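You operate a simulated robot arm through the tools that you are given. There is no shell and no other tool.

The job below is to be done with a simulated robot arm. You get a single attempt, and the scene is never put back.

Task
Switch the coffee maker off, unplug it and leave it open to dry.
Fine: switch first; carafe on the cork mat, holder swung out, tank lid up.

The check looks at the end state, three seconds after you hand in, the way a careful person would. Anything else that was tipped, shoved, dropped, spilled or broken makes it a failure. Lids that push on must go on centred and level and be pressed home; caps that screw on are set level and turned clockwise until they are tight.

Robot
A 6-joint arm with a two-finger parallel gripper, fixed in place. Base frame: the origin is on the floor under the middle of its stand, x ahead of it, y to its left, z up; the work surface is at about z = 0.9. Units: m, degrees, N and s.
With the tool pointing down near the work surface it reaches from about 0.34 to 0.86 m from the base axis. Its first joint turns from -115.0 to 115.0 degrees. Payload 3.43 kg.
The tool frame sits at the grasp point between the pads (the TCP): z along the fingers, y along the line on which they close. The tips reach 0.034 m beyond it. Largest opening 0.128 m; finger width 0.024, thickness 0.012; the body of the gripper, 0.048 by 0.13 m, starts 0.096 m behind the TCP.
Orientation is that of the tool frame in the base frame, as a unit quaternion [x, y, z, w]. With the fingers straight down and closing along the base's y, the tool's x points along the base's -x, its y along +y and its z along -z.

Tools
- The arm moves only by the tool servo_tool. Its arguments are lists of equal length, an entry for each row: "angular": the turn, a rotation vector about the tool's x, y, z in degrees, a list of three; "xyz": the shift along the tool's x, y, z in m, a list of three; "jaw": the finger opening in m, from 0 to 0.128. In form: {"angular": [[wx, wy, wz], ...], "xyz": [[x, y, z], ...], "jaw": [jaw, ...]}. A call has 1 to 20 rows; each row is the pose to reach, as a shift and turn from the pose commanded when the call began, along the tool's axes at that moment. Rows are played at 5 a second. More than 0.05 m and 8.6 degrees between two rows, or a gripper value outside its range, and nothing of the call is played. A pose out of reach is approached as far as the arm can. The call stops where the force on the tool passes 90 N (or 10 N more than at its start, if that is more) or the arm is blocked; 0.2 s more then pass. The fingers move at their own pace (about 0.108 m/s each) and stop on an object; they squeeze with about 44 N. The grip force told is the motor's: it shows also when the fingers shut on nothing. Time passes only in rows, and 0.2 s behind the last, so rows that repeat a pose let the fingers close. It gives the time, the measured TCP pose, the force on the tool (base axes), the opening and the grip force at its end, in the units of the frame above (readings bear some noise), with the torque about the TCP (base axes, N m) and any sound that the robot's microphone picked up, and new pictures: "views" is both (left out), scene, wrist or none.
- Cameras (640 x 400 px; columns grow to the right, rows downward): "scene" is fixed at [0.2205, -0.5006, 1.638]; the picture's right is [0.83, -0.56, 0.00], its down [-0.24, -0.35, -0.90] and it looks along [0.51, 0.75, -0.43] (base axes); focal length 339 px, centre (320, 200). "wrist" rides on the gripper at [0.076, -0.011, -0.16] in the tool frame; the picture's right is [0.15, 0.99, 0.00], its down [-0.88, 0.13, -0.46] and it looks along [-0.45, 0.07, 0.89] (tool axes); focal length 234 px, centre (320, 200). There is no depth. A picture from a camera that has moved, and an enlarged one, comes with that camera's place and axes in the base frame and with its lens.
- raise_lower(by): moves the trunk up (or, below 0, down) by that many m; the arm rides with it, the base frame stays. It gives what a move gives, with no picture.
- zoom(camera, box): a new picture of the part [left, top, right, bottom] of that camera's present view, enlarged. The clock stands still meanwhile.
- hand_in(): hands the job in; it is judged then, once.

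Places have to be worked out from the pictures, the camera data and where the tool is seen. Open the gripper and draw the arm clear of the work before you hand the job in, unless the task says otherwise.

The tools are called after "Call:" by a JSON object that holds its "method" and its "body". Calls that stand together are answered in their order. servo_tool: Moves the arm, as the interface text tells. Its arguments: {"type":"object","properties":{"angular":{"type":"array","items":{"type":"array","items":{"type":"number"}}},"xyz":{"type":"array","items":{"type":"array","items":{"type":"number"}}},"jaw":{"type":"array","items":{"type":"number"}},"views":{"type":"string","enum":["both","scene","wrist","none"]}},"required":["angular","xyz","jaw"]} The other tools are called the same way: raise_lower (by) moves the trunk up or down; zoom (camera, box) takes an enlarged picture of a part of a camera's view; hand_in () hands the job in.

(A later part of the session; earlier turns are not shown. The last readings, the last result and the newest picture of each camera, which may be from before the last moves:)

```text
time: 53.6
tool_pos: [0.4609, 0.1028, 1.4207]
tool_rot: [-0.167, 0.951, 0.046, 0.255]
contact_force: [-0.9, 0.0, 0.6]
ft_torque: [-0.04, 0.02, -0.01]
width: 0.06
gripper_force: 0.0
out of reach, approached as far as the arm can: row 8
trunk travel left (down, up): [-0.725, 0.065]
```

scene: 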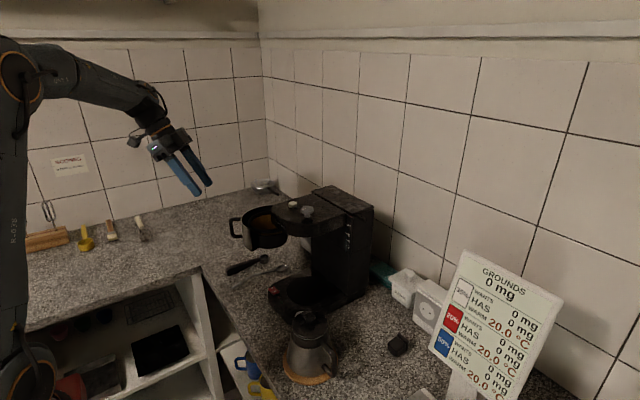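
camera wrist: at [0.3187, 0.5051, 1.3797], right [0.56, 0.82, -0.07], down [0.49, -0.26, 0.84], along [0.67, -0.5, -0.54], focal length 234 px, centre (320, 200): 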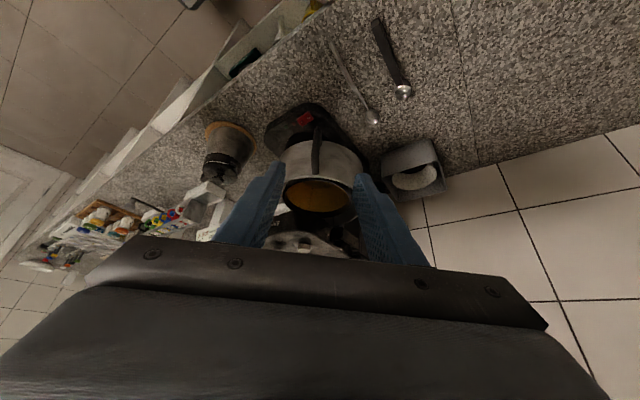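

I'm close to the intended waypoint. Now I'll swing to the −y side viewpoint facing the tank lid.

Call:
{"method": "servo_tool", "body": {"angular": [[-4.18, -0.48, -6.56], [-8.36, -0.97, -13.12], [-12.54, -1.45, -19.68], [-16.72, -1.94, -26.24], [-20.9, -2.42, -32.81], [-25.08, -2.91, -39.37], [-29.26, -3.39, -45.93], [-33.44, -3.88, -52.49], [-37.62, -4.36, -59.05], [-37.62, -4.36, -59.05]], "xyz": [[-0.0092, -0.0219, 0.0246], [-0.0184, -0.0438, 0.0493], [-0.0276, -0.0657, 0.0739], [-0.0368, -0.0876, 0.0986], [-0.046, -0.1096, 0.1232], [-0.0552, -0.1315, 0.1479], [-0.0644, -0.1534, 0.1725], [-0.0736, -0.1753, 0.1972], [-0.0828, -0.1972, 0.2218], [-0.0828, -0.1972, 0.2218]], "jaw": [0.07, 0.08, 0.09, 0.1, 0.1, 0.1, 0.1, 0.1, 0.1, 0.1]}}

Call:
{"method": "zoom", "body": {"camera": "wrist", "box": [220, 120, 380, 220]}}

Call:
{"method": "zoom", "body": {"camera": "scene", "box": [280, 170, 392, 240]}}

```text
time: 55.8
tool_pos: [0.7003, -0.0216, 1.2718]
tool_rot: [0.675, -0.674, -0.212, -0.213]
contact_force: [-0.5, 0.2, -0.5]
ft_torque: [0.01, 0.03, 0.03]
width: 0.0998
gripper_force: 0.1
trunk travel left (down, up): [-0.725, 0.065]
camera wrist: at [0.7127, -0.1757, 1.3582], right [-0.99, -0.12, -0.09], down [-0.13, 0.46, 0.88], along [-0.07, 0.88, -0.47], focal length 234 px, centre (320, 200)
```

scene: 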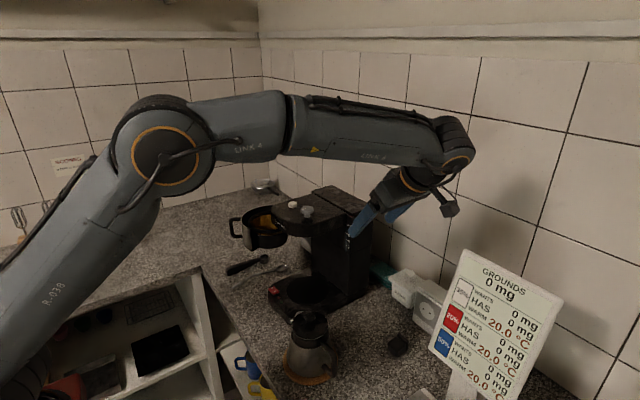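
wrist: 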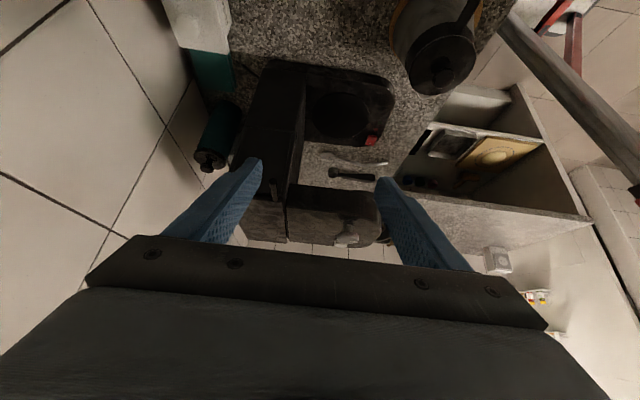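

```text
4.00 times, centred on (300, 170) of wrist
camera zoom: at [0.7127, -0.1757, 1.3582], right [-0.99, -0.12, -0.09], down [-0.13, 0.46, 0.88], along [-0.07, 0.88, -0.47], focal length 937 px, centre (400, 320)
```

zoom: 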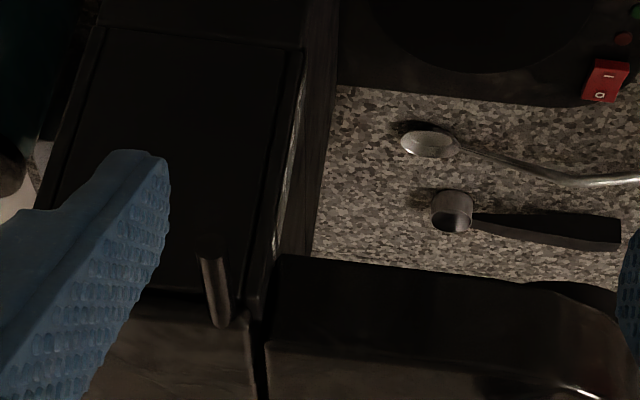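

```text
5.71 times, centred on (336, 205) of scene
camera zoom: at [0.2205, -0.5006, 1.638], right [0.83, -0.56, 0.0], down [-0.24, -0.35, -0.9], along [0.51, 0.75, -0.43], focal length 1939 px, centre (229, 171)
```

zoom: 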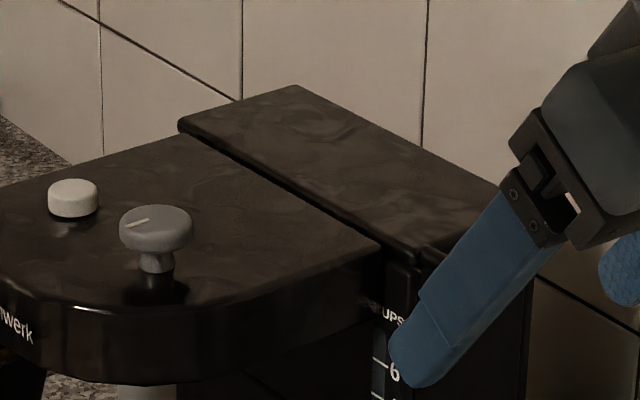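

From here the lid's rod is clear: it runs along −y at x≈0.752, y 0.072–0.113, z≈1.212, near the lid's front edge, so the hinge should be along the back edge (x≈0.81). I'll bring the gripper vertical above the rod, closing along x.

Call:
{"method": "servo_tool", "body": {"angular": [[0, 7, 0], [0, 14, 0], [0, 21, 0], [0, 28, 0], [0, 35, 0], [0, 35, 0]], "xyz": [[-0.0205, -0.0103, 0.0075], [-0.0411, -0.0207, 0.015], [-0.0616, -0.031, 0.0225], [-0.0822, -0.0414, 0.03], [-0.1027, -0.0517, 0.0375], [-0.1027, -0.0517, 0.0375]], "jaw": [0.09, 0.08, 0.07, 0.06, 0.05, 0.05]}}

Call:
{"method": "zoom", "body": {"camera": "wrist", "box": [240, 120, 400, 220]}}

Call:
{"method": "zoom", "body": {"camera": "scene", "box": [280, 170, 392, 240]}}

```text
time: 57.2
tool_pos: [0.751, 0.0852, 1.2987]
tool_rot: [-0.707, 0.708, -0.002, 0.0]
contact_force: [0.6, 0.6, 0.6]
ft_torque: [0.0, -0.01, 0.03]
width: 0.0501
gripper_force: 0.1
trunk travel left (down, up): [-0.725, 0.065]
camera wrist: at [0.7631, 0.0093, 1.459], right [-0.99, -0.15, 0.0], down [-0.13, 0.88, 0.45], along [-0.06, 0.45, -0.89], focal length 234 px, centre (320, 200)
```

scene: 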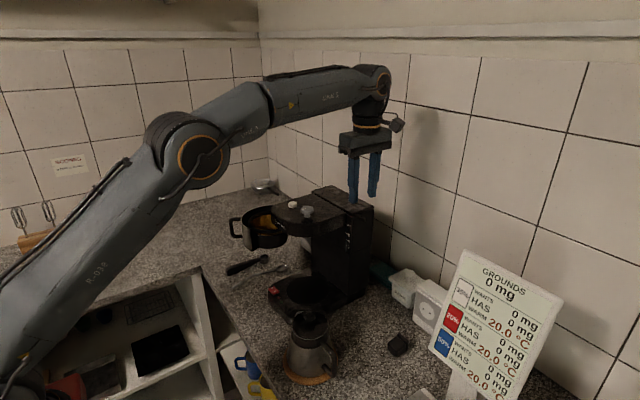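
wrist: 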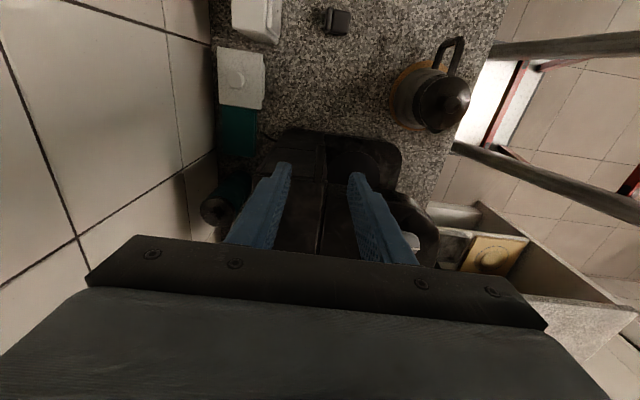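

```text
4.00 times, centred on (320, 170) of wrist
camera zoom: at [0.7631, 0.0093, 1.459], right [-0.99, -0.15, 0.0], down [-0.13, 0.88, 0.45], along [-0.06, 0.45, -0.89], focal length 937 px, centre (320, 320)
```

zoom: 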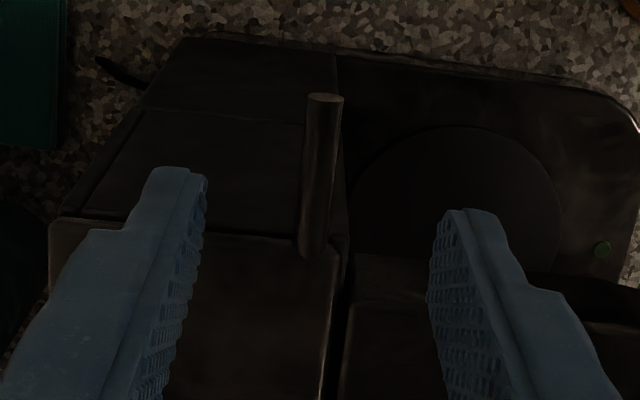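

```text
5.71 times, centred on (336, 205) of scene
camera zoom: at [0.2205, -0.5006, 1.638], right [0.83, -0.56, 0.0], down [-0.24, -0.35, -0.9], along [0.51, 0.75, -0.43], focal length 1939 px, centre (229, 171)
```

zoom: 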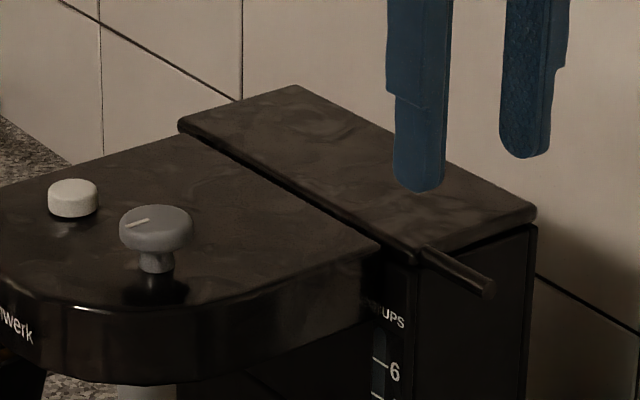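

The rod is centred between the fingers at x≈0.751, with the lid spanning x 0.743–0.82. I'll descend so the pads straddle it, then close.

Call:
{"method": "servo_tool", "body": {"angular": [[0, 0, 0], [0, 0, 0], [0, 0, 0], [0, 0, 0], [0, 0, 0], [0, 0, 0], [0, 0, 0]], "xyz": [[0, 0, 0.03], [0, 0, 0.06], [0, 0, 0.081], [0, 0, 0.081], [0, 0, 0.081], [0, 0, 0.081], [0, 0, 0.081]], "jaw": [0.05, 0.05, 0.05, 0.03, 0.015, 0.0, 0.0]}}

Call:
{"method": "zoom", "body": {"camera": "wrist", "box": [240, 120, 400, 220]}}

Call:
{"method": "zoom", "body": {"camera": "scene", "box": [280, 170, 392, 240]}}

```text
time: 58.8
tool_pos: [0.7509, 0.0836, 1.2191]
tool_rot: [-0.707, 0.708, 0.0, 0.001]
contact_force: [7.2, -6.3, -0.1]
ft_torque: [-0.15, -0.09, 1.08]
width: 0.0097
gripper_force: 43.3
trunk travel left (down, up): [-0.725, 0.065]
camera wrist: at [0.7617, 0.0078, 1.3778], right [-0.99, -0.15, 0.0], down [-0.13, 0.88, 0.46], along [-0.06, 0.45, -0.89], focal length 234 px, centre (320, 200)
```

scene: 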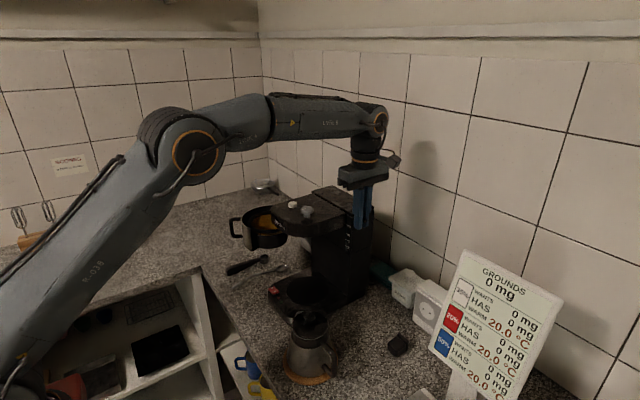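
wrist: 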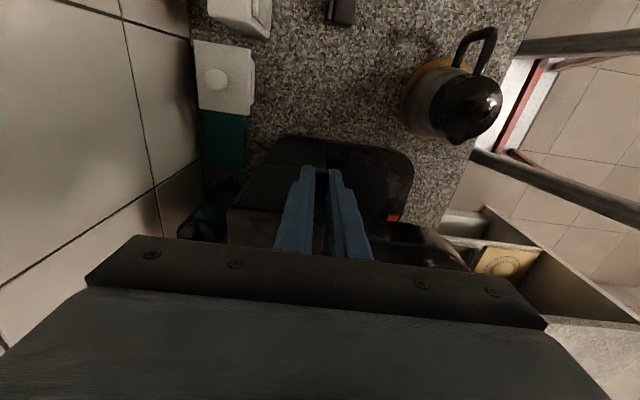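

```text
4.00 times, centred on (320, 170) of wrist
camera zoom: at [0.7617, 0.0078, 1.3778], right [-0.99, -0.15, 0.0], down [-0.13, 0.88, 0.46], along [-0.06, 0.45, -0.89], focal length 937 px, centre (320, 320)
```

zoom: 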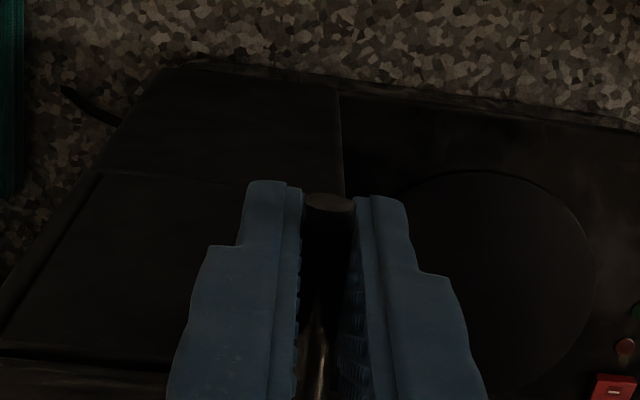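

```text
5.71 times, centred on (336, 205) of scene
camera zoom: at [0.2205, -0.5006, 1.638], right [0.83, -0.56, 0.0], down [-0.24, -0.35, -0.9], along [0.51, 0.75, -0.43], focal length 1939 px, centre (229, 171)
```

zoom: 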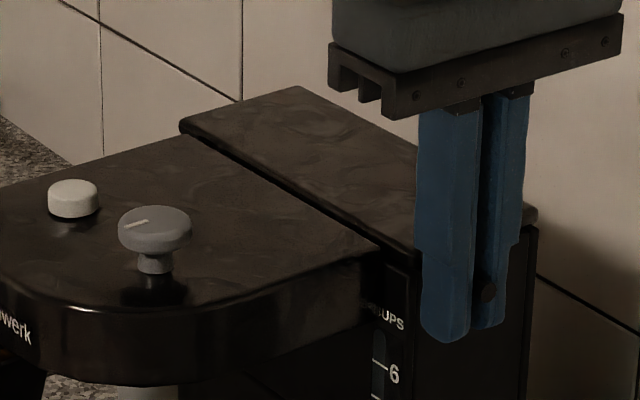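

The rod is held at a width of 0.0097, but there's a 1 N·m twist because the machine sits about 3–4° off-square. I'll yaw the tool 3.5° to relieve it before lifting.

Call:
{"method": "servo_tool", "body": {"angular": [[0, 0, -1.5], [0, 0, -3], [0, 0, -3.5]], "xyz": [[0, 0, 0], [0, 0, 0], [0, 0, 0]], "jaw": [0, 0, 0], "views": "none"}}

```text
time: 59.6
tool_pos: [0.7508, 0.0843, 1.218]
tool_rot: [0.728, -0.685, 0.0, 0.0]
contact_force: [3.0, -6.8, 2.2]
ft_torque: [0.07, 0.01, -1.09]
width: 0.0095
gripper_force: 43.6
trunk travel left (down, up): [-0.725, 0.065]
```

The twist reversed, so neutral is about halfway. I'll go back 1.75° and ease 1 mm toward −y to relieve the side force.

Call:
{"method": "servo_tool", "body": {"angular": [[0, 0, 0.9], [0, 0, 1.75], [0, 0, 1.75]], "xyz": [[0.0005, 0, 0], [0.001, 0, 0], [0.001, 0, 0]], "jaw": [0, 0, 0], "views": "none"}}

```text
time: 60.4
tool_pos: [0.75, 0.0842, 1.2181]
tool_rot: [0.717, -0.697, 0.001, 0.0]
contact_force: [1.5, -2.7, 1.5]
ft_torque: [-0.08, 0.01, -0.24]
width: 0.009
gripper_force: 43.2
trunk travel left (down, up): [-0.725, 0.065]
```

Forces are now small. I'll lift the rod 12 mm along the expected arc and see how the lid moves.

Call:
{"method": "servo_tool", "body": {"angular": [[0, 0, 0], [0, 0, 0], [0, 0, 0], [0, 0, 0]], "xyz": [[0, -0.0001, -0.0035], [0, -0.0004, -0.007], [0, -0.001, -0.0116], [0, -0.001, -0.0116]], "jaw": [0, 0, 0, 0]}}

Call:
{"method": "zoom", "body": {"camera": "scene", "box": [280, 170, 392, 240]}}

Call:
{"method": "zoom", "body": {"camera": "wrist", "box": [220, 150, 380, 250]}}

```text
time: 61.4
tool_pos: [0.751, 0.0841, 1.2292]
tool_rot: [0.718, -0.696, 0.001, 0.0]
contact_force: [-7.5, -1.5, 0.2]
ft_torque: [-0.16, 0.12, -0.16]
width: 0.0092
gripper_force: 42.8
trunk travel left (down, up): [-0.725, 0.065]
camera wrist: at [0.7654, 0.0084, 1.3896], right [-0.98, -0.18, 0.0], down [-0.16, 0.88, 0.46], along [-0.08, 0.45, -0.89], focal length 234 px, centre (320, 200)
```

scene: 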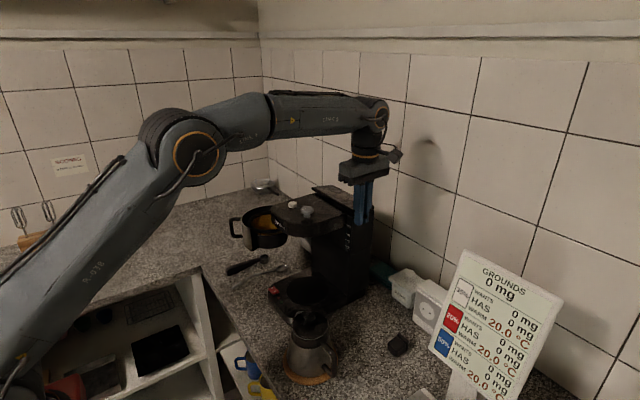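
wrist: 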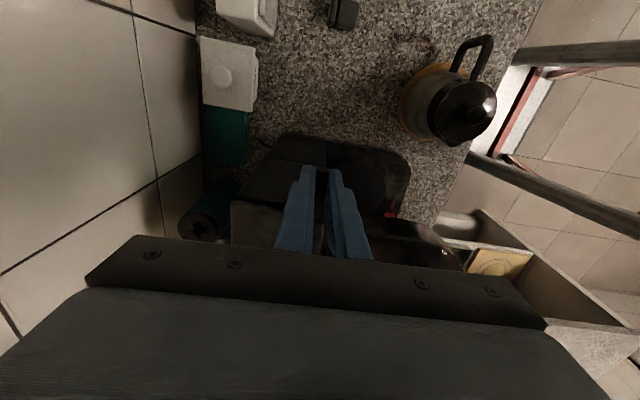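

```text
5.71 times, centred on (336, 205) of scene
camera zoom: at [0.2205, -0.5006, 1.638], right [0.83, -0.56, 0.0], down [-0.24, -0.35, -0.9], along [0.51, 0.75, -0.43], focal length 1939 px, centre (229, 171)
```

zoom: 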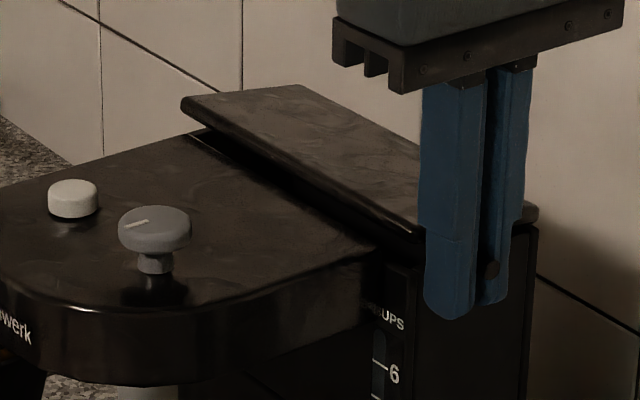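

```text
4.00 times, centred on (300, 200) of wrist
camera zoom: at [0.7654, 0.0084, 1.3896], right [-0.98, -0.18, 0.0], down [-0.16, 0.88, 0.46], along [-0.08, 0.45, -0.89], focal length 937 px, centre (400, 200)
```

zoom: 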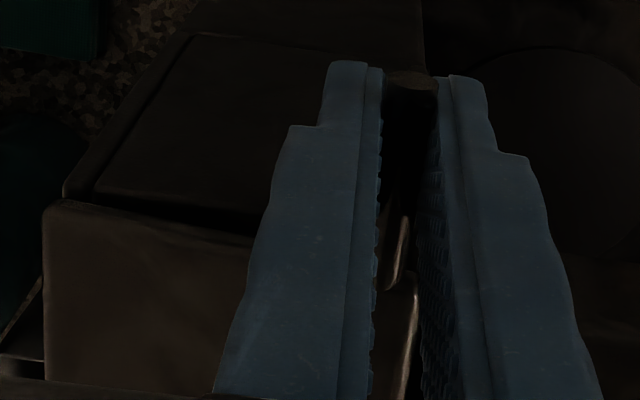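

The lid is opening about its back edge as expected. I'll continue along the arc to about 30°, easing the +x motion since the tool is pushing slightly toward the hinge.

Call:
{"method": "servo_tool", "body": {"angular": [[0, 0, 0], [0, 0, 0], [0, 0, 0], [0, 0, 0]], "xyz": [[0, 0, -0.0059], [0, -0.0013, -0.0116], [0, -0.0032, -0.0172], [0, -0.0055, -0.0226]], "jaw": [0, 0, 0, 0]}}

Call:
{"method": "zoom", "body": {"camera": "scene", "box": [280, 160, 392, 230]}}

Call:
{"method": "zoom", "body": {"camera": "wrist", "box": [220, 150, 380, 250]}}

```text
time: 62.4
tool_pos: [0.7576, 0.0837, 1.2514]
tool_rot: [0.717, -0.697, 0.0, 0.0]
contact_force: [5.8, -3.5, 0.0]
ft_torque: [-0.17, 0.07, -0.14]
width: 0.0089
gripper_force: 43.2
trunk travel left (down, up): [-0.725, 0.065]
camera wrist: at [0.772, 0.0088, 1.411], right [-0.98, -0.18, 0.0], down [-0.16, 0.88, 0.46], along [-0.08, 0.45, -0.89], focal length 234 px, centre (320, 200)
```

scene: 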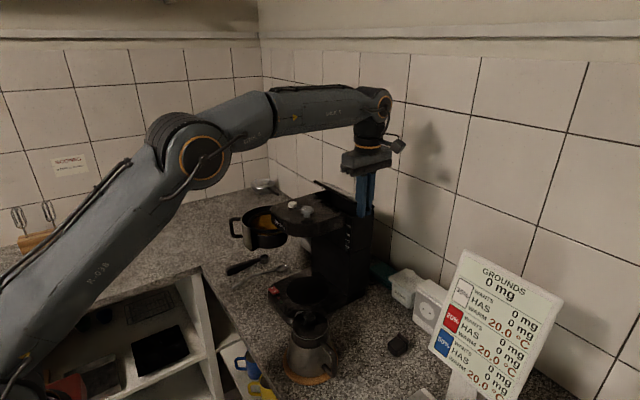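
wrist: 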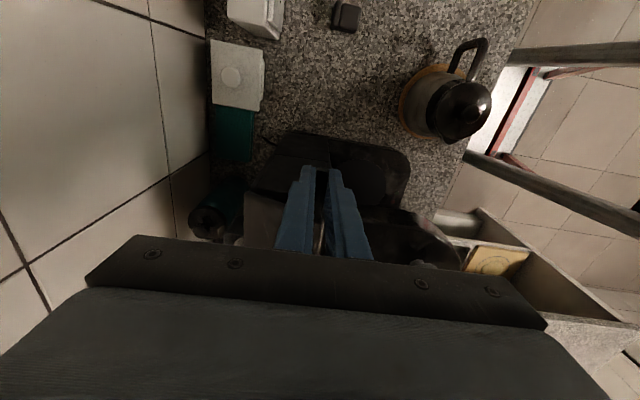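

```text
5.71 times, centred on (336, 195) of scene
camera zoom: at [0.2205, -0.5006, 1.638], right [0.83, -0.56, 0.0], down [-0.24, -0.35, -0.9], along [0.51, 0.75, -0.43], focal length 1939 px, centre (229, 229)
```

zoom: 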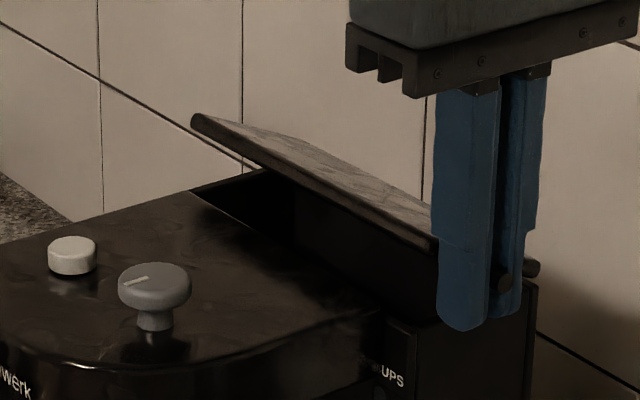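

```text
4.00 times, centred on (300, 200) of wrist
camera zoom: at [0.772, 0.0088, 1.411], right [-0.98, -0.18, 0.0], down [-0.16, 0.88, 0.46], along [-0.08, 0.45, -0.89], focal length 937 px, centre (400, 200)
```

zoom: 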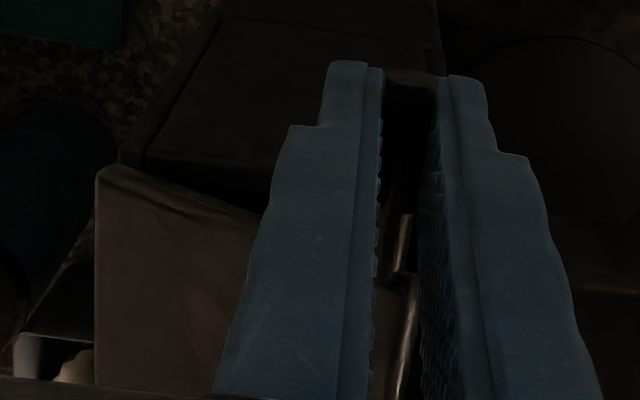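

The lid is at about 30° and the side force has flipped (+5.8 N), so the arc should bend more toward +x. I'll continue to about 55°.

Call:
{"method": "servo_tool", "body": {"angular": [[0, 0, 0], [0, 0, 0], [0, 0, 0], [0, 0, 0]], "xyz": [[0, -0.0063, -0.0052], [0, -0.0107, -0.0106], [0, -0.0157, -0.0156], [0, -0.0211, -0.02]], "jaw": [0, 0, 0, 0]}}

Call:
{"method": "zoom", "body": {"camera": "scene", "box": [280, 150, 392, 220]}}

Call:
{"method": "zoom", "body": {"camera": "wrist", "box": [220, 150, 380, 250]}}

```text
time: 63.4
tool_pos: [0.7773, 0.0846, 1.2742]
tool_rot: [0.717, -0.697, 0.001, 0.0]
contact_force: [-8.8, -4.4, 5.6]
ft_torque: [0.08, 0.3, 0.35]
width: 0.0093
gripper_force: 43.3
trunk travel left (down, up): [-0.725, 0.065]
camera wrist: at [0.7914, 0.0087, 1.4338], right [-0.98, -0.18, 0.0], down [-0.16, 0.88, 0.46], along [-0.08, 0.45, -0.89], focal length 234 px, centre (320, 200)
```

scene: 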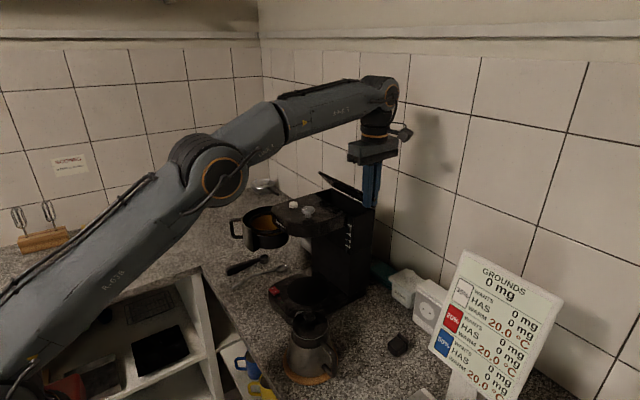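
wrist: 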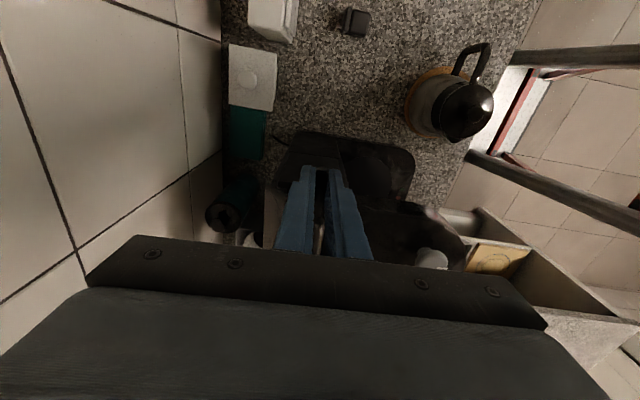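

```text
5.71 times, centred on (336, 185) of scene
camera zoom: at [0.2205, -0.5006, 1.638], right [0.83, -0.56, 0.0], down [-0.24, -0.35, -0.9], along [0.51, 0.75, -0.43], focal length 1939 px, centre (229, 286)
```

zoom: 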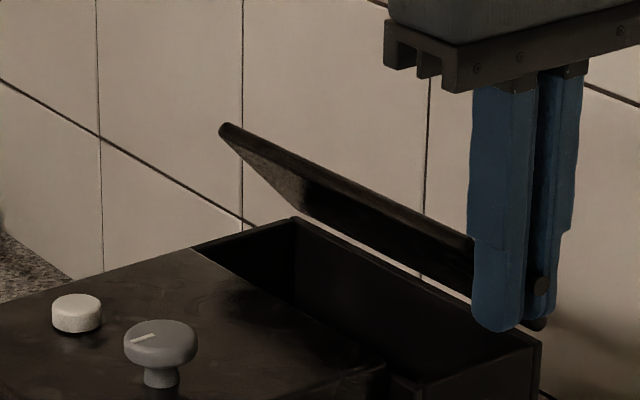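

```text
4.00 times, centred on (300, 200) of wrist
camera zoom: at [0.7914, 0.0087, 1.4338], right [-0.98, -0.18, 0.0], down [-0.16, 0.88, 0.46], along [-0.08, 0.45, -0.89], focal length 937 px, centre (400, 200)
```

zoom: 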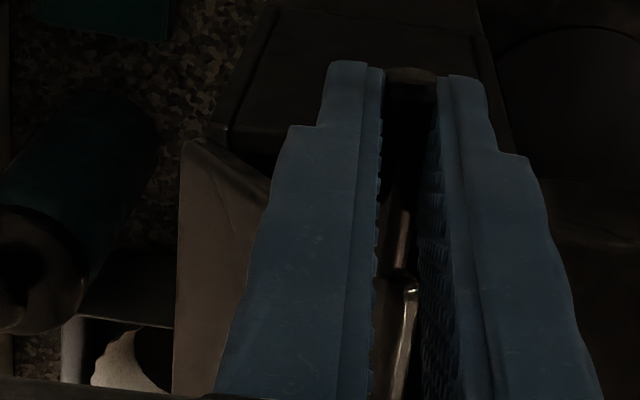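

The lid is at about 52° with its underside visible. The reaction is radially outward, so the true arc radius is slightly larger (≈0.071), and I'll continue with that to about 75°.

Call:
{"method": "servo_tool", "body": {"angular": [[0, 0, 0], [0, 0, 0], [0, 0, 0], [0, 0, 0]], "xyz": [[0, -0.0047, -0.0053], [0, -0.0112, -0.0091], [0, -0.018, -0.0121], [0, -0.025, -0.0144]], "jaw": [0, 0, 0, 0]}}

Call:
{"method": "zoom", "body": {"camera": "scene", "box": [280, 150, 392, 220]}}

Call:
{"method": "zoom", "body": {"camera": "wrist", "box": [220, 150, 380, 250]}}

```text
time: 64.4
tool_pos: [0.7903, 0.085, 1.283]
tool_rot: [0.717, -0.697, 0.001, -0.002]
contact_force: [-3.4, 0.1, 6.8]
ft_torque: [0.1, -0.01, 0.41]
width: 0.0093
gripper_force: 42.8
out of reach, approached as far as the arm can: row 3, 4
trunk travel left (down, up): [-0.725, 0.065]
camera wrist: at [0.804, 0.0092, 1.4427], right [-0.98, -0.18, 0.0], down [-0.16, 0.88, 0.46], along [-0.08, 0.45, -0.89], focal length 234 px, centre (320, 200)
```

scene: 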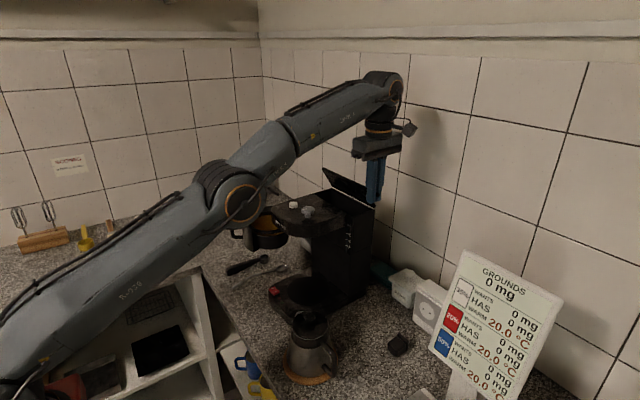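
wrist: 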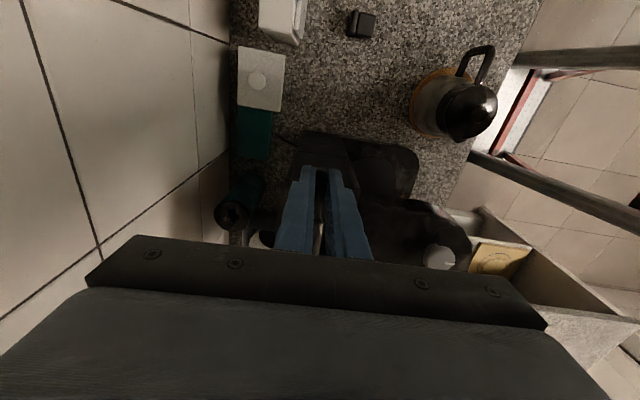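

```text
5.71 times, centred on (336, 185) of scene
camera zoom: at [0.2205, -0.5006, 1.638], right [0.83, -0.56, 0.0], down [-0.24, -0.35, -0.9], along [0.51, 0.75, -0.43], focal length 1939 px, centre (229, 286)
```

zoom: 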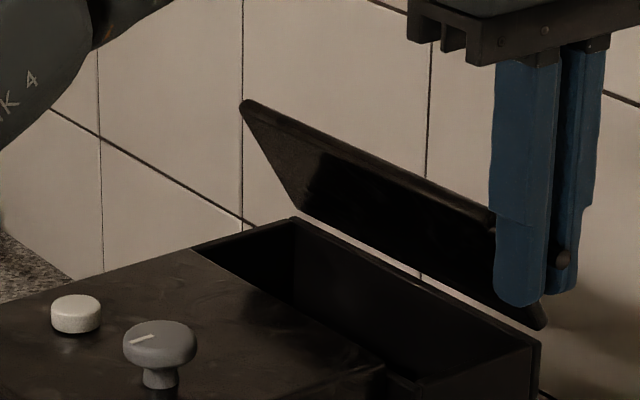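

```text
4.00 times, centred on (300, 200) of wrist
camera zoom: at [0.804, 0.0092, 1.4427], right [-0.98, -0.18, 0.0], down [-0.16, 0.88, 0.46], along [-0.08, 0.45, -0.89], focal length 937 px, centre (400, 200)
```

zoom: 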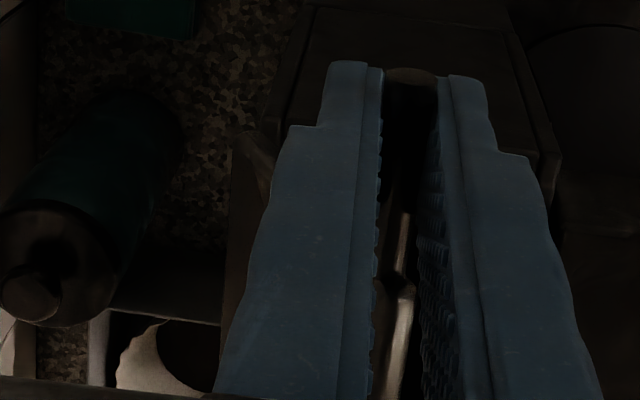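

The arm has hit its reach limit with the lid at about 65°. I'll keep hold and tilt the gripper back toward the robot around the rod, which brings the wrist closer, before continuing the arc.

Call:
{"method": "servo_tool", "body": {"angular": [[6, 0, 0], [12, 0, 0], [18, 0, 0], [24, 0, 0], [30, 0, 0], [30, 0, 0]], "xyz": [[0, 0.001, 0.0001], [0, 0.0021, 0.0002], [0, 0.0031, 0.0005], [0, 0.0041, 0.0009], [0, 0.005, 0.0013], [0, 0.005, 0.0013]], "jaw": [0, 0, 0, 0, 0, 0]}}

Call:
{"method": "zoom", "body": {"camera": "scene", "box": [280, 150, 392, 220]}}

Call:
{"method": "zoom", "body": {"camera": "wrist", "box": [220, 150, 380, 250]}}

```text
time: 65.8
tool_pos: [0.7858, 0.0837, 1.281]
tool_rot: [0.693, -0.673, 0.18, -0.186]
contact_force: [-2.7, -2.9, -0.1]
ft_torque: [-0.24, 0.15, 0.09]
width: 0.0092
gripper_force: 43.2
trunk travel left (down, up): [-0.725, 0.065]
camera wrist: at [0.718, 0.0062, 1.4245], right [-0.85, -0.17, -0.5], down [-0.37, 0.87, 0.33], along [0.38, 0.46, -0.8], focal length 234 px, centre (320, 200)
```

scene: 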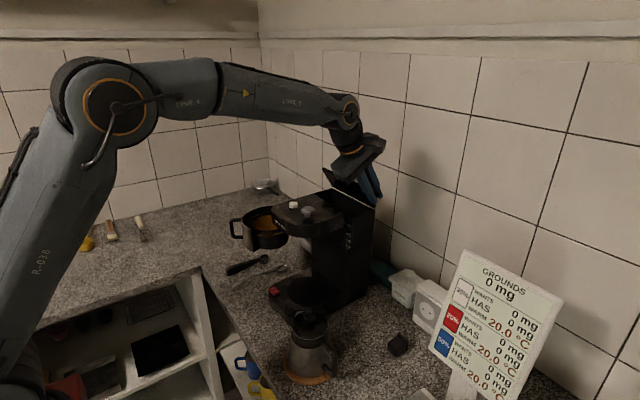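
wrist: 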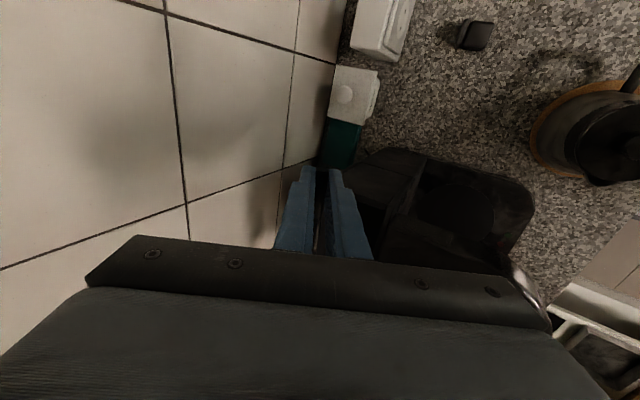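

```text
5.71 times, centred on (336, 185) of scene
camera zoom: at [0.2205, -0.5006, 1.638], right [0.83, -0.56, 0.0], down [-0.24, -0.35, -0.9], along [0.51, 0.75, -0.43], focal length 1939 px, centre (229, 286)
```

zoom: 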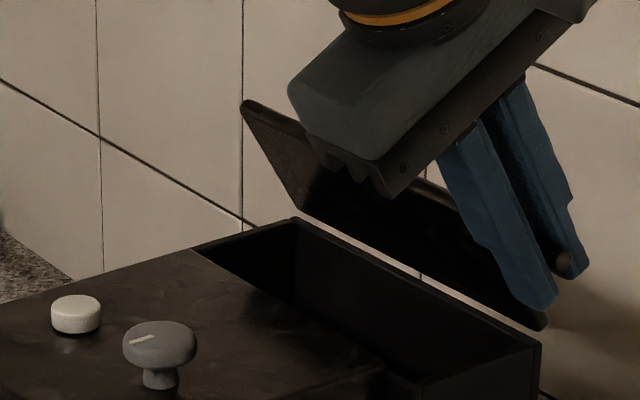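

```text
4.00 times, centred on (300, 200) of wrist
camera zoom: at [0.718, 0.0062, 1.4245], right [-0.85, -0.17, -0.5], down [-0.37, 0.87, 0.33], along [0.38, 0.46, -0.8], focal length 937 px, centre (400, 200)
```

zoom: 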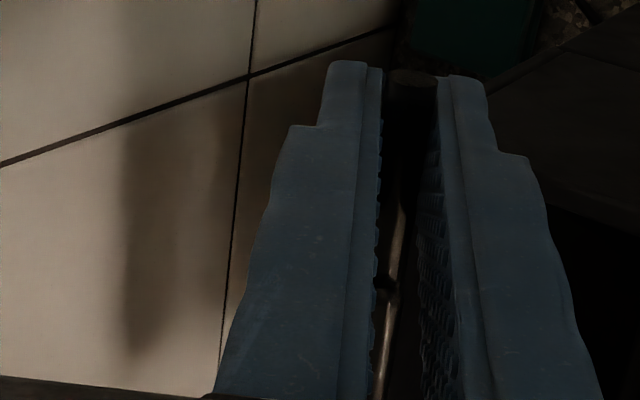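

The tilt went smoothly and the lid is still held at about 65°. I'll continue the arc to about 83°.

Call:
{"method": "servo_tool", "body": {"angular": [[0, 0, 0], [0, 0, 0], [0, 0, 0], [0, 0, 0]], "xyz": [[0, -0.0074, 0.001], [0, -0.0146, 0.0028], [0, -0.0215, 0.0053], [0, -0.0215, 0.0053]], "jaw": [0, 0, 0, 0]}}

Call:
{"method": "zoom", "body": {"camera": "scene", "box": [280, 150, 392, 220]}}

```text
time: 66.8
tool_pos: [0.8062, 0.0843, 1.2873]
tool_rot: [0.693, -0.673, 0.181, -0.186]
contact_force: [-0.7, -0.1, 3.5]
ft_torque: [-0.05, 0.01, 0.27]
width: 0.009
gripper_force: 43.1
trunk travel left (down, up): [-0.725, 0.065]
camera wrist: at [0.739, 0.0068, 1.4315], right [-0.85, -0.17, -0.5], down [-0.37, 0.87, 0.33], along [0.38, 0.46, -0.8], focal length 234 px, centre (320, 200)
```

scene: 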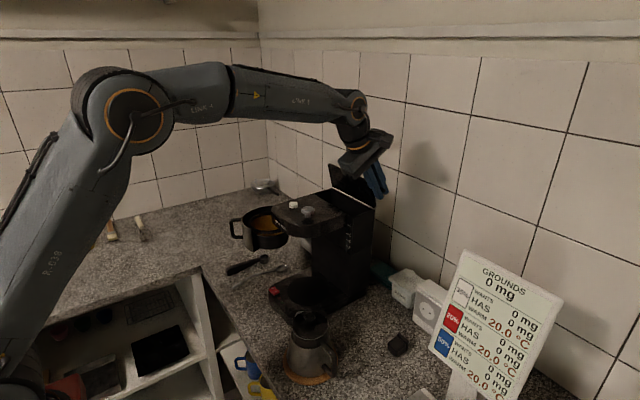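
wrist: 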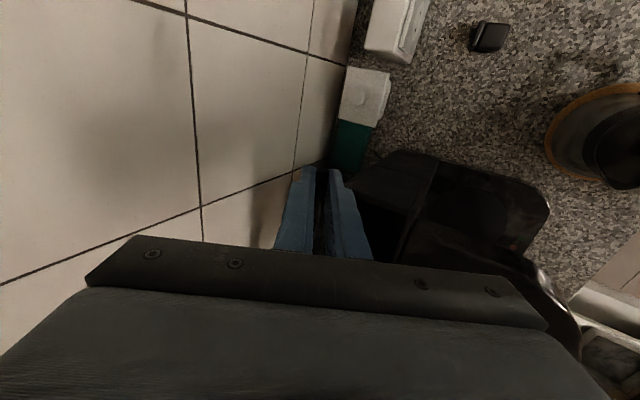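

```text
5.71 times, centred on (336, 185) of scene
camera zoom: at [0.2205, -0.5006, 1.638], right [0.83, -0.56, 0.0], down [-0.24, -0.35, -0.9], along [0.51, 0.75, -0.43], focal length 1939 px, centre (229, 286)
```

zoom: 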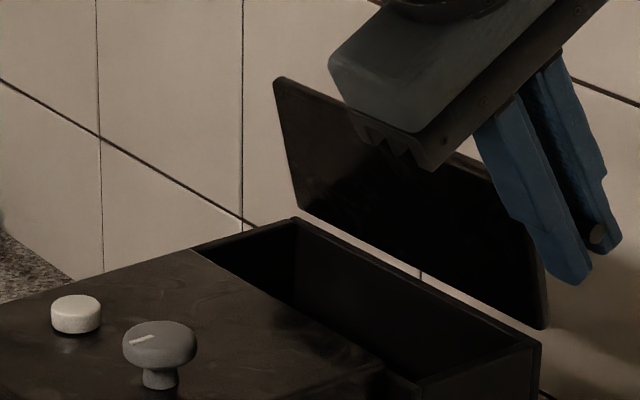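

The lid is at about 82° with low forces. I'll carry it just past vertical, in 3° steps.

Call:
{"method": "servo_tool", "body": {"angular": [[0, 0, 0], [0, 0, 0], [0, 0, 0], [0, 0, 0]], "xyz": [[0, -0.0034, 0.0016], [0, -0.0068, 0.0033], [0, -0.0099, 0.0053], [0, -0.013, 0.0073]], "jaw": [0, 0, 0, 0]}}

Call:
{"method": "zoom", "body": {"camera": "scene", "box": [280, 150, 392, 220]}}

```text
time: 67.8
tool_pos: [0.8214, 0.0854, 1.2886]
tool_rot: [0.693, -0.672, 0.182, -0.188]
contact_force: [-0.7, 0.8, 10.8]
ft_torque: [-0.22, -0.06, 0.18]
width: 0.0091
gripper_force: 43.3
trunk travel left (down, up): [-0.725, 0.065]
camera wrist: at [0.7534, 0.0073, 1.4323], right [-0.85, -0.17, -0.5], down [-0.37, 0.87, 0.33], along [0.38, 0.46, -0.8], focal length 234 px, centre (320, 200)
```

scene: 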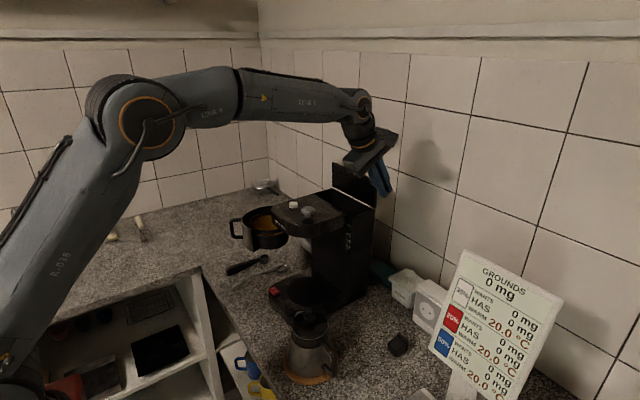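
wrist: 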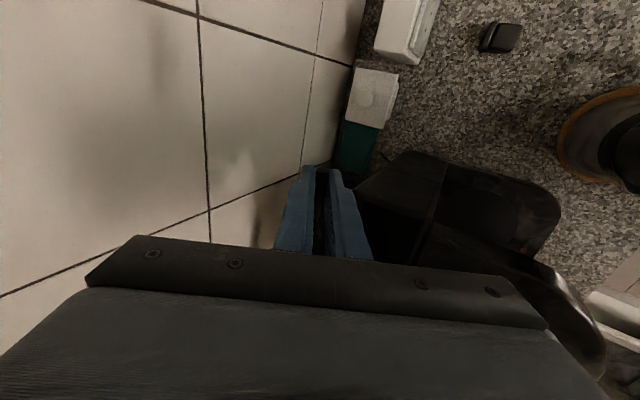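

```text
5.71 times, centred on (336, 185) of scene
camera zoom: at [0.2205, -0.5006, 1.638], right [0.83, -0.56, 0.0], down [-0.24, -0.35, -0.9], along [0.51, 0.75, -0.43], focal length 1939 px, centre (229, 286)
```

zoom: 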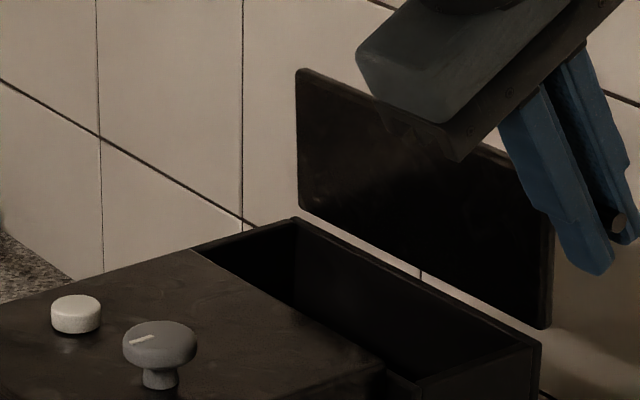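

The lid is about vertical now. I'll take it slightly further back so it can't fall shut, checking for a stop.

Call:
{"method": "servo_tool", "body": {"angular": [[0, 0, 0], [0, 0, 0], [0, 0, 0]], "xyz": [[0, -0.0023, 0.0001], [0, -0.0041, 0.001], [0, -0.0058, 0.002]], "jaw": [0, 0, 0]}}

Call:
{"method": "zoom", "body": {"camera": "scene", "box": [280, 150, 392, 220]}}

```text
time: 68.6
tool_pos: [0.828, 0.0854, 1.2873]
tool_rot: [0.693, -0.672, 0.181, -0.187]
contact_force: [0.4, -0.9, 11.3]
ft_torque: [-0.15, -0.03, 0.16]
width: 0.0092
gripper_force: 43.2
trunk travel left (down, up): [-0.725, 0.065]
camera wrist: at [0.7594, 0.0076, 1.4321], right [-0.85, -0.17, -0.5], down [-0.37, 0.87, 0.33], along [0.38, 0.46, -0.8], focal length 234 px, centre (320, 200)
```

scene: 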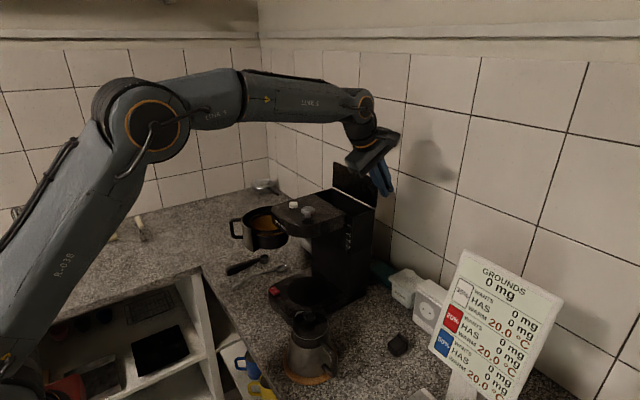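
wrist: 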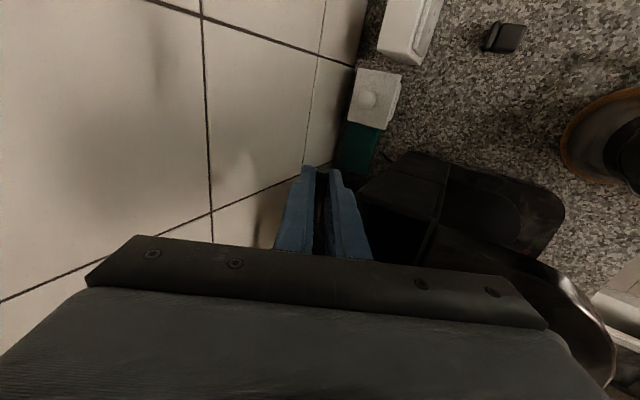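

```text
5.71 times, centred on (336, 185) of scene
camera zoom: at [0.2205, -0.5006, 1.638], right [0.83, -0.56, 0.0], down [-0.24, -0.35, -0.9], along [0.51, 0.75, -0.43], focal length 1939 px, centre (229, 286)
```

zoom: 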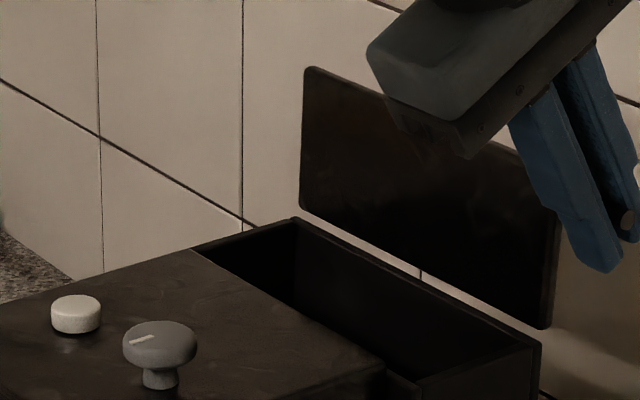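

The lid is now past vertical, at about 96°, with no x resistance. I'll go a little further to make sure it rests open.

Call:
{"method": "servo_tool", "body": {"angular": [[0, 0, 0], [0, 0, 0], [0, 0, 0], [0, 0, 0]], "xyz": [[0, -0.0022, 0.0003], [0, -0.0037, 0.0016], [0, -0.0055, 0.0026], [0, -0.0072, 0.0036]], "jaw": [0, 0, 0, 0]}}

Call:
{"method": "zoom", "body": {"camera": "scene", "box": [280, 150, 392, 220]}}

```text
time: 69.6
tool_pos: [0.8363, 0.0855, 1.2868]
tool_rot: [0.693, -0.673, 0.179, -0.185]
contact_force: [-2.1, -1.3, -0.4]
ft_torque: [-0.15, 0.13, 0.17]
width: 0.009
gripper_force: 43.1
trunk travel left (down, up): [-0.725, 0.065]
camera wrist: at [0.7687, 0.0079, 1.4312], right [-0.85, -0.17, -0.49], down [-0.37, 0.87, 0.33], along [0.37, 0.46, -0.8], focal length 234 px, centre (320, 200)
```

scene: 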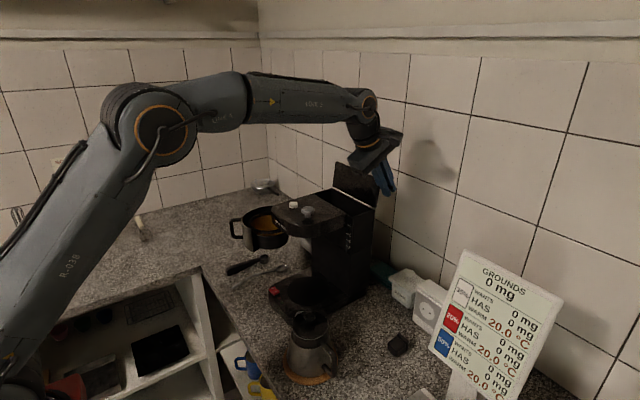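
wrist: 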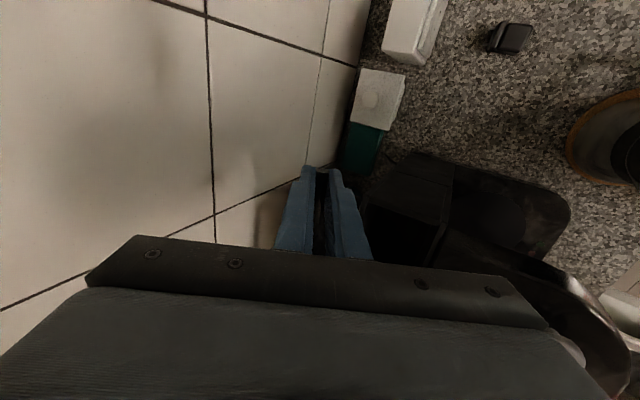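

```text
5.71 times, centred on (336, 185) of scene
camera zoom: at [0.2205, -0.5006, 1.638], right [0.83, -0.56, 0.0], down [-0.24, -0.35, -0.9], along [0.51, 0.75, -0.43], focal length 1939 px, centre (229, 286)
```

zoom: 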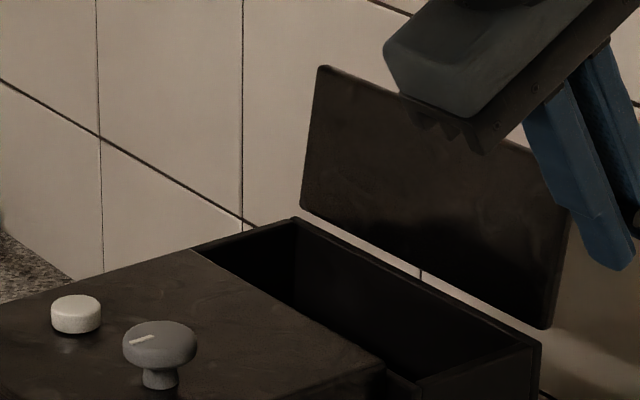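

The lid stands about 103° open with almost no force on the tool. I'll open the fingers gently and slide off the end of the rod along −y.

Call:
{"method": "servo_tool", "body": {"angular": [[0, 0, 0], [0, 0, 0], [0, 0, 0], [0, 0, 0], [0, 0, 0], [0, 0, 0], [0, 0, 0]], "xyz": [[0, 0, 0], [0, 0, 0], [0, 0, 0], [0, 0, 0], [0.02, 0, 0], [0.045, 0, 0], [0.08, 0, 0]], "jaw": [0.0095, 0.012, 0.02, 0.03, 0.03, 0.03, 0.03]}}

Call:
{"method": "zoom", "body": {"camera": "scene", "box": [280, 150, 392, 220]}}

```text
time: 71.2
tool_pos: [0.8382, 0.0075, 1.2878]
tool_rot: [0.693, -0.672, 0.181, -0.186]
contact_force: [0.8, -0.2, 1.1]
ft_torque: [-0.07, 0.01, -0.01]
width: 0.0296
gripper_force: 0.0
trunk travel left (down, up): [-0.725, 0.065]
camera wrist: at [0.771, -0.0706, 1.4317], right [-0.85, -0.17, -0.5], down [-0.37, 0.87, 0.33], along [0.37, 0.46, -0.8], focal length 234 px, centre (320, 200)
```

scene: 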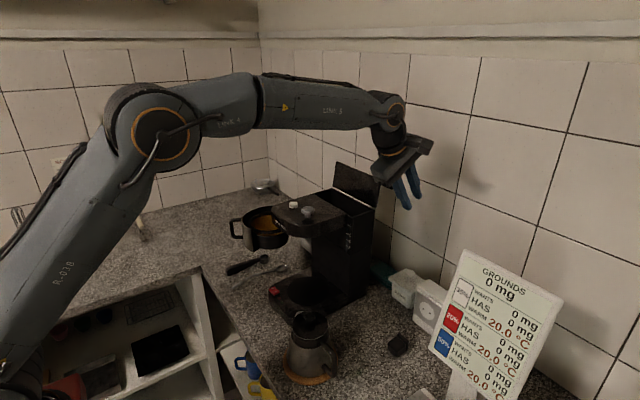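
wrist: 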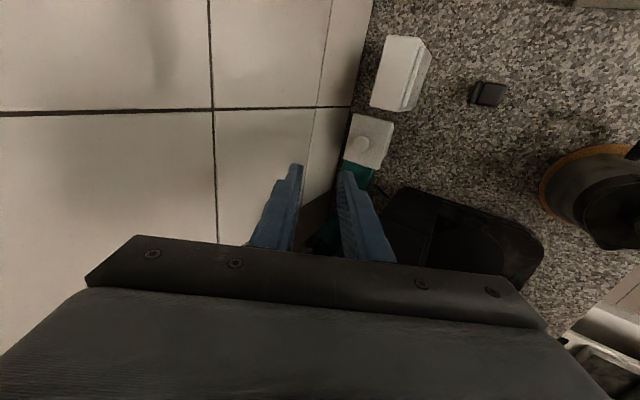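

```text
5.71 times, centred on (336, 185) of scene
camera zoom: at [0.2205, -0.5006, 1.638], right [0.83, -0.56, 0.0], down [-0.24, -0.35, -0.9], along [0.51, 0.75, -0.43], focal length 1939 px, centre (229, 286)
```

zoom: 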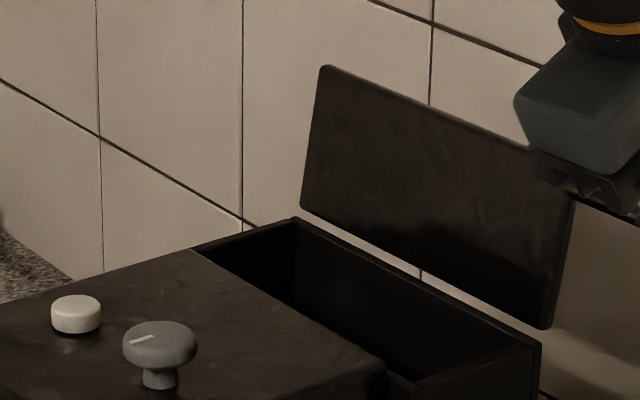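

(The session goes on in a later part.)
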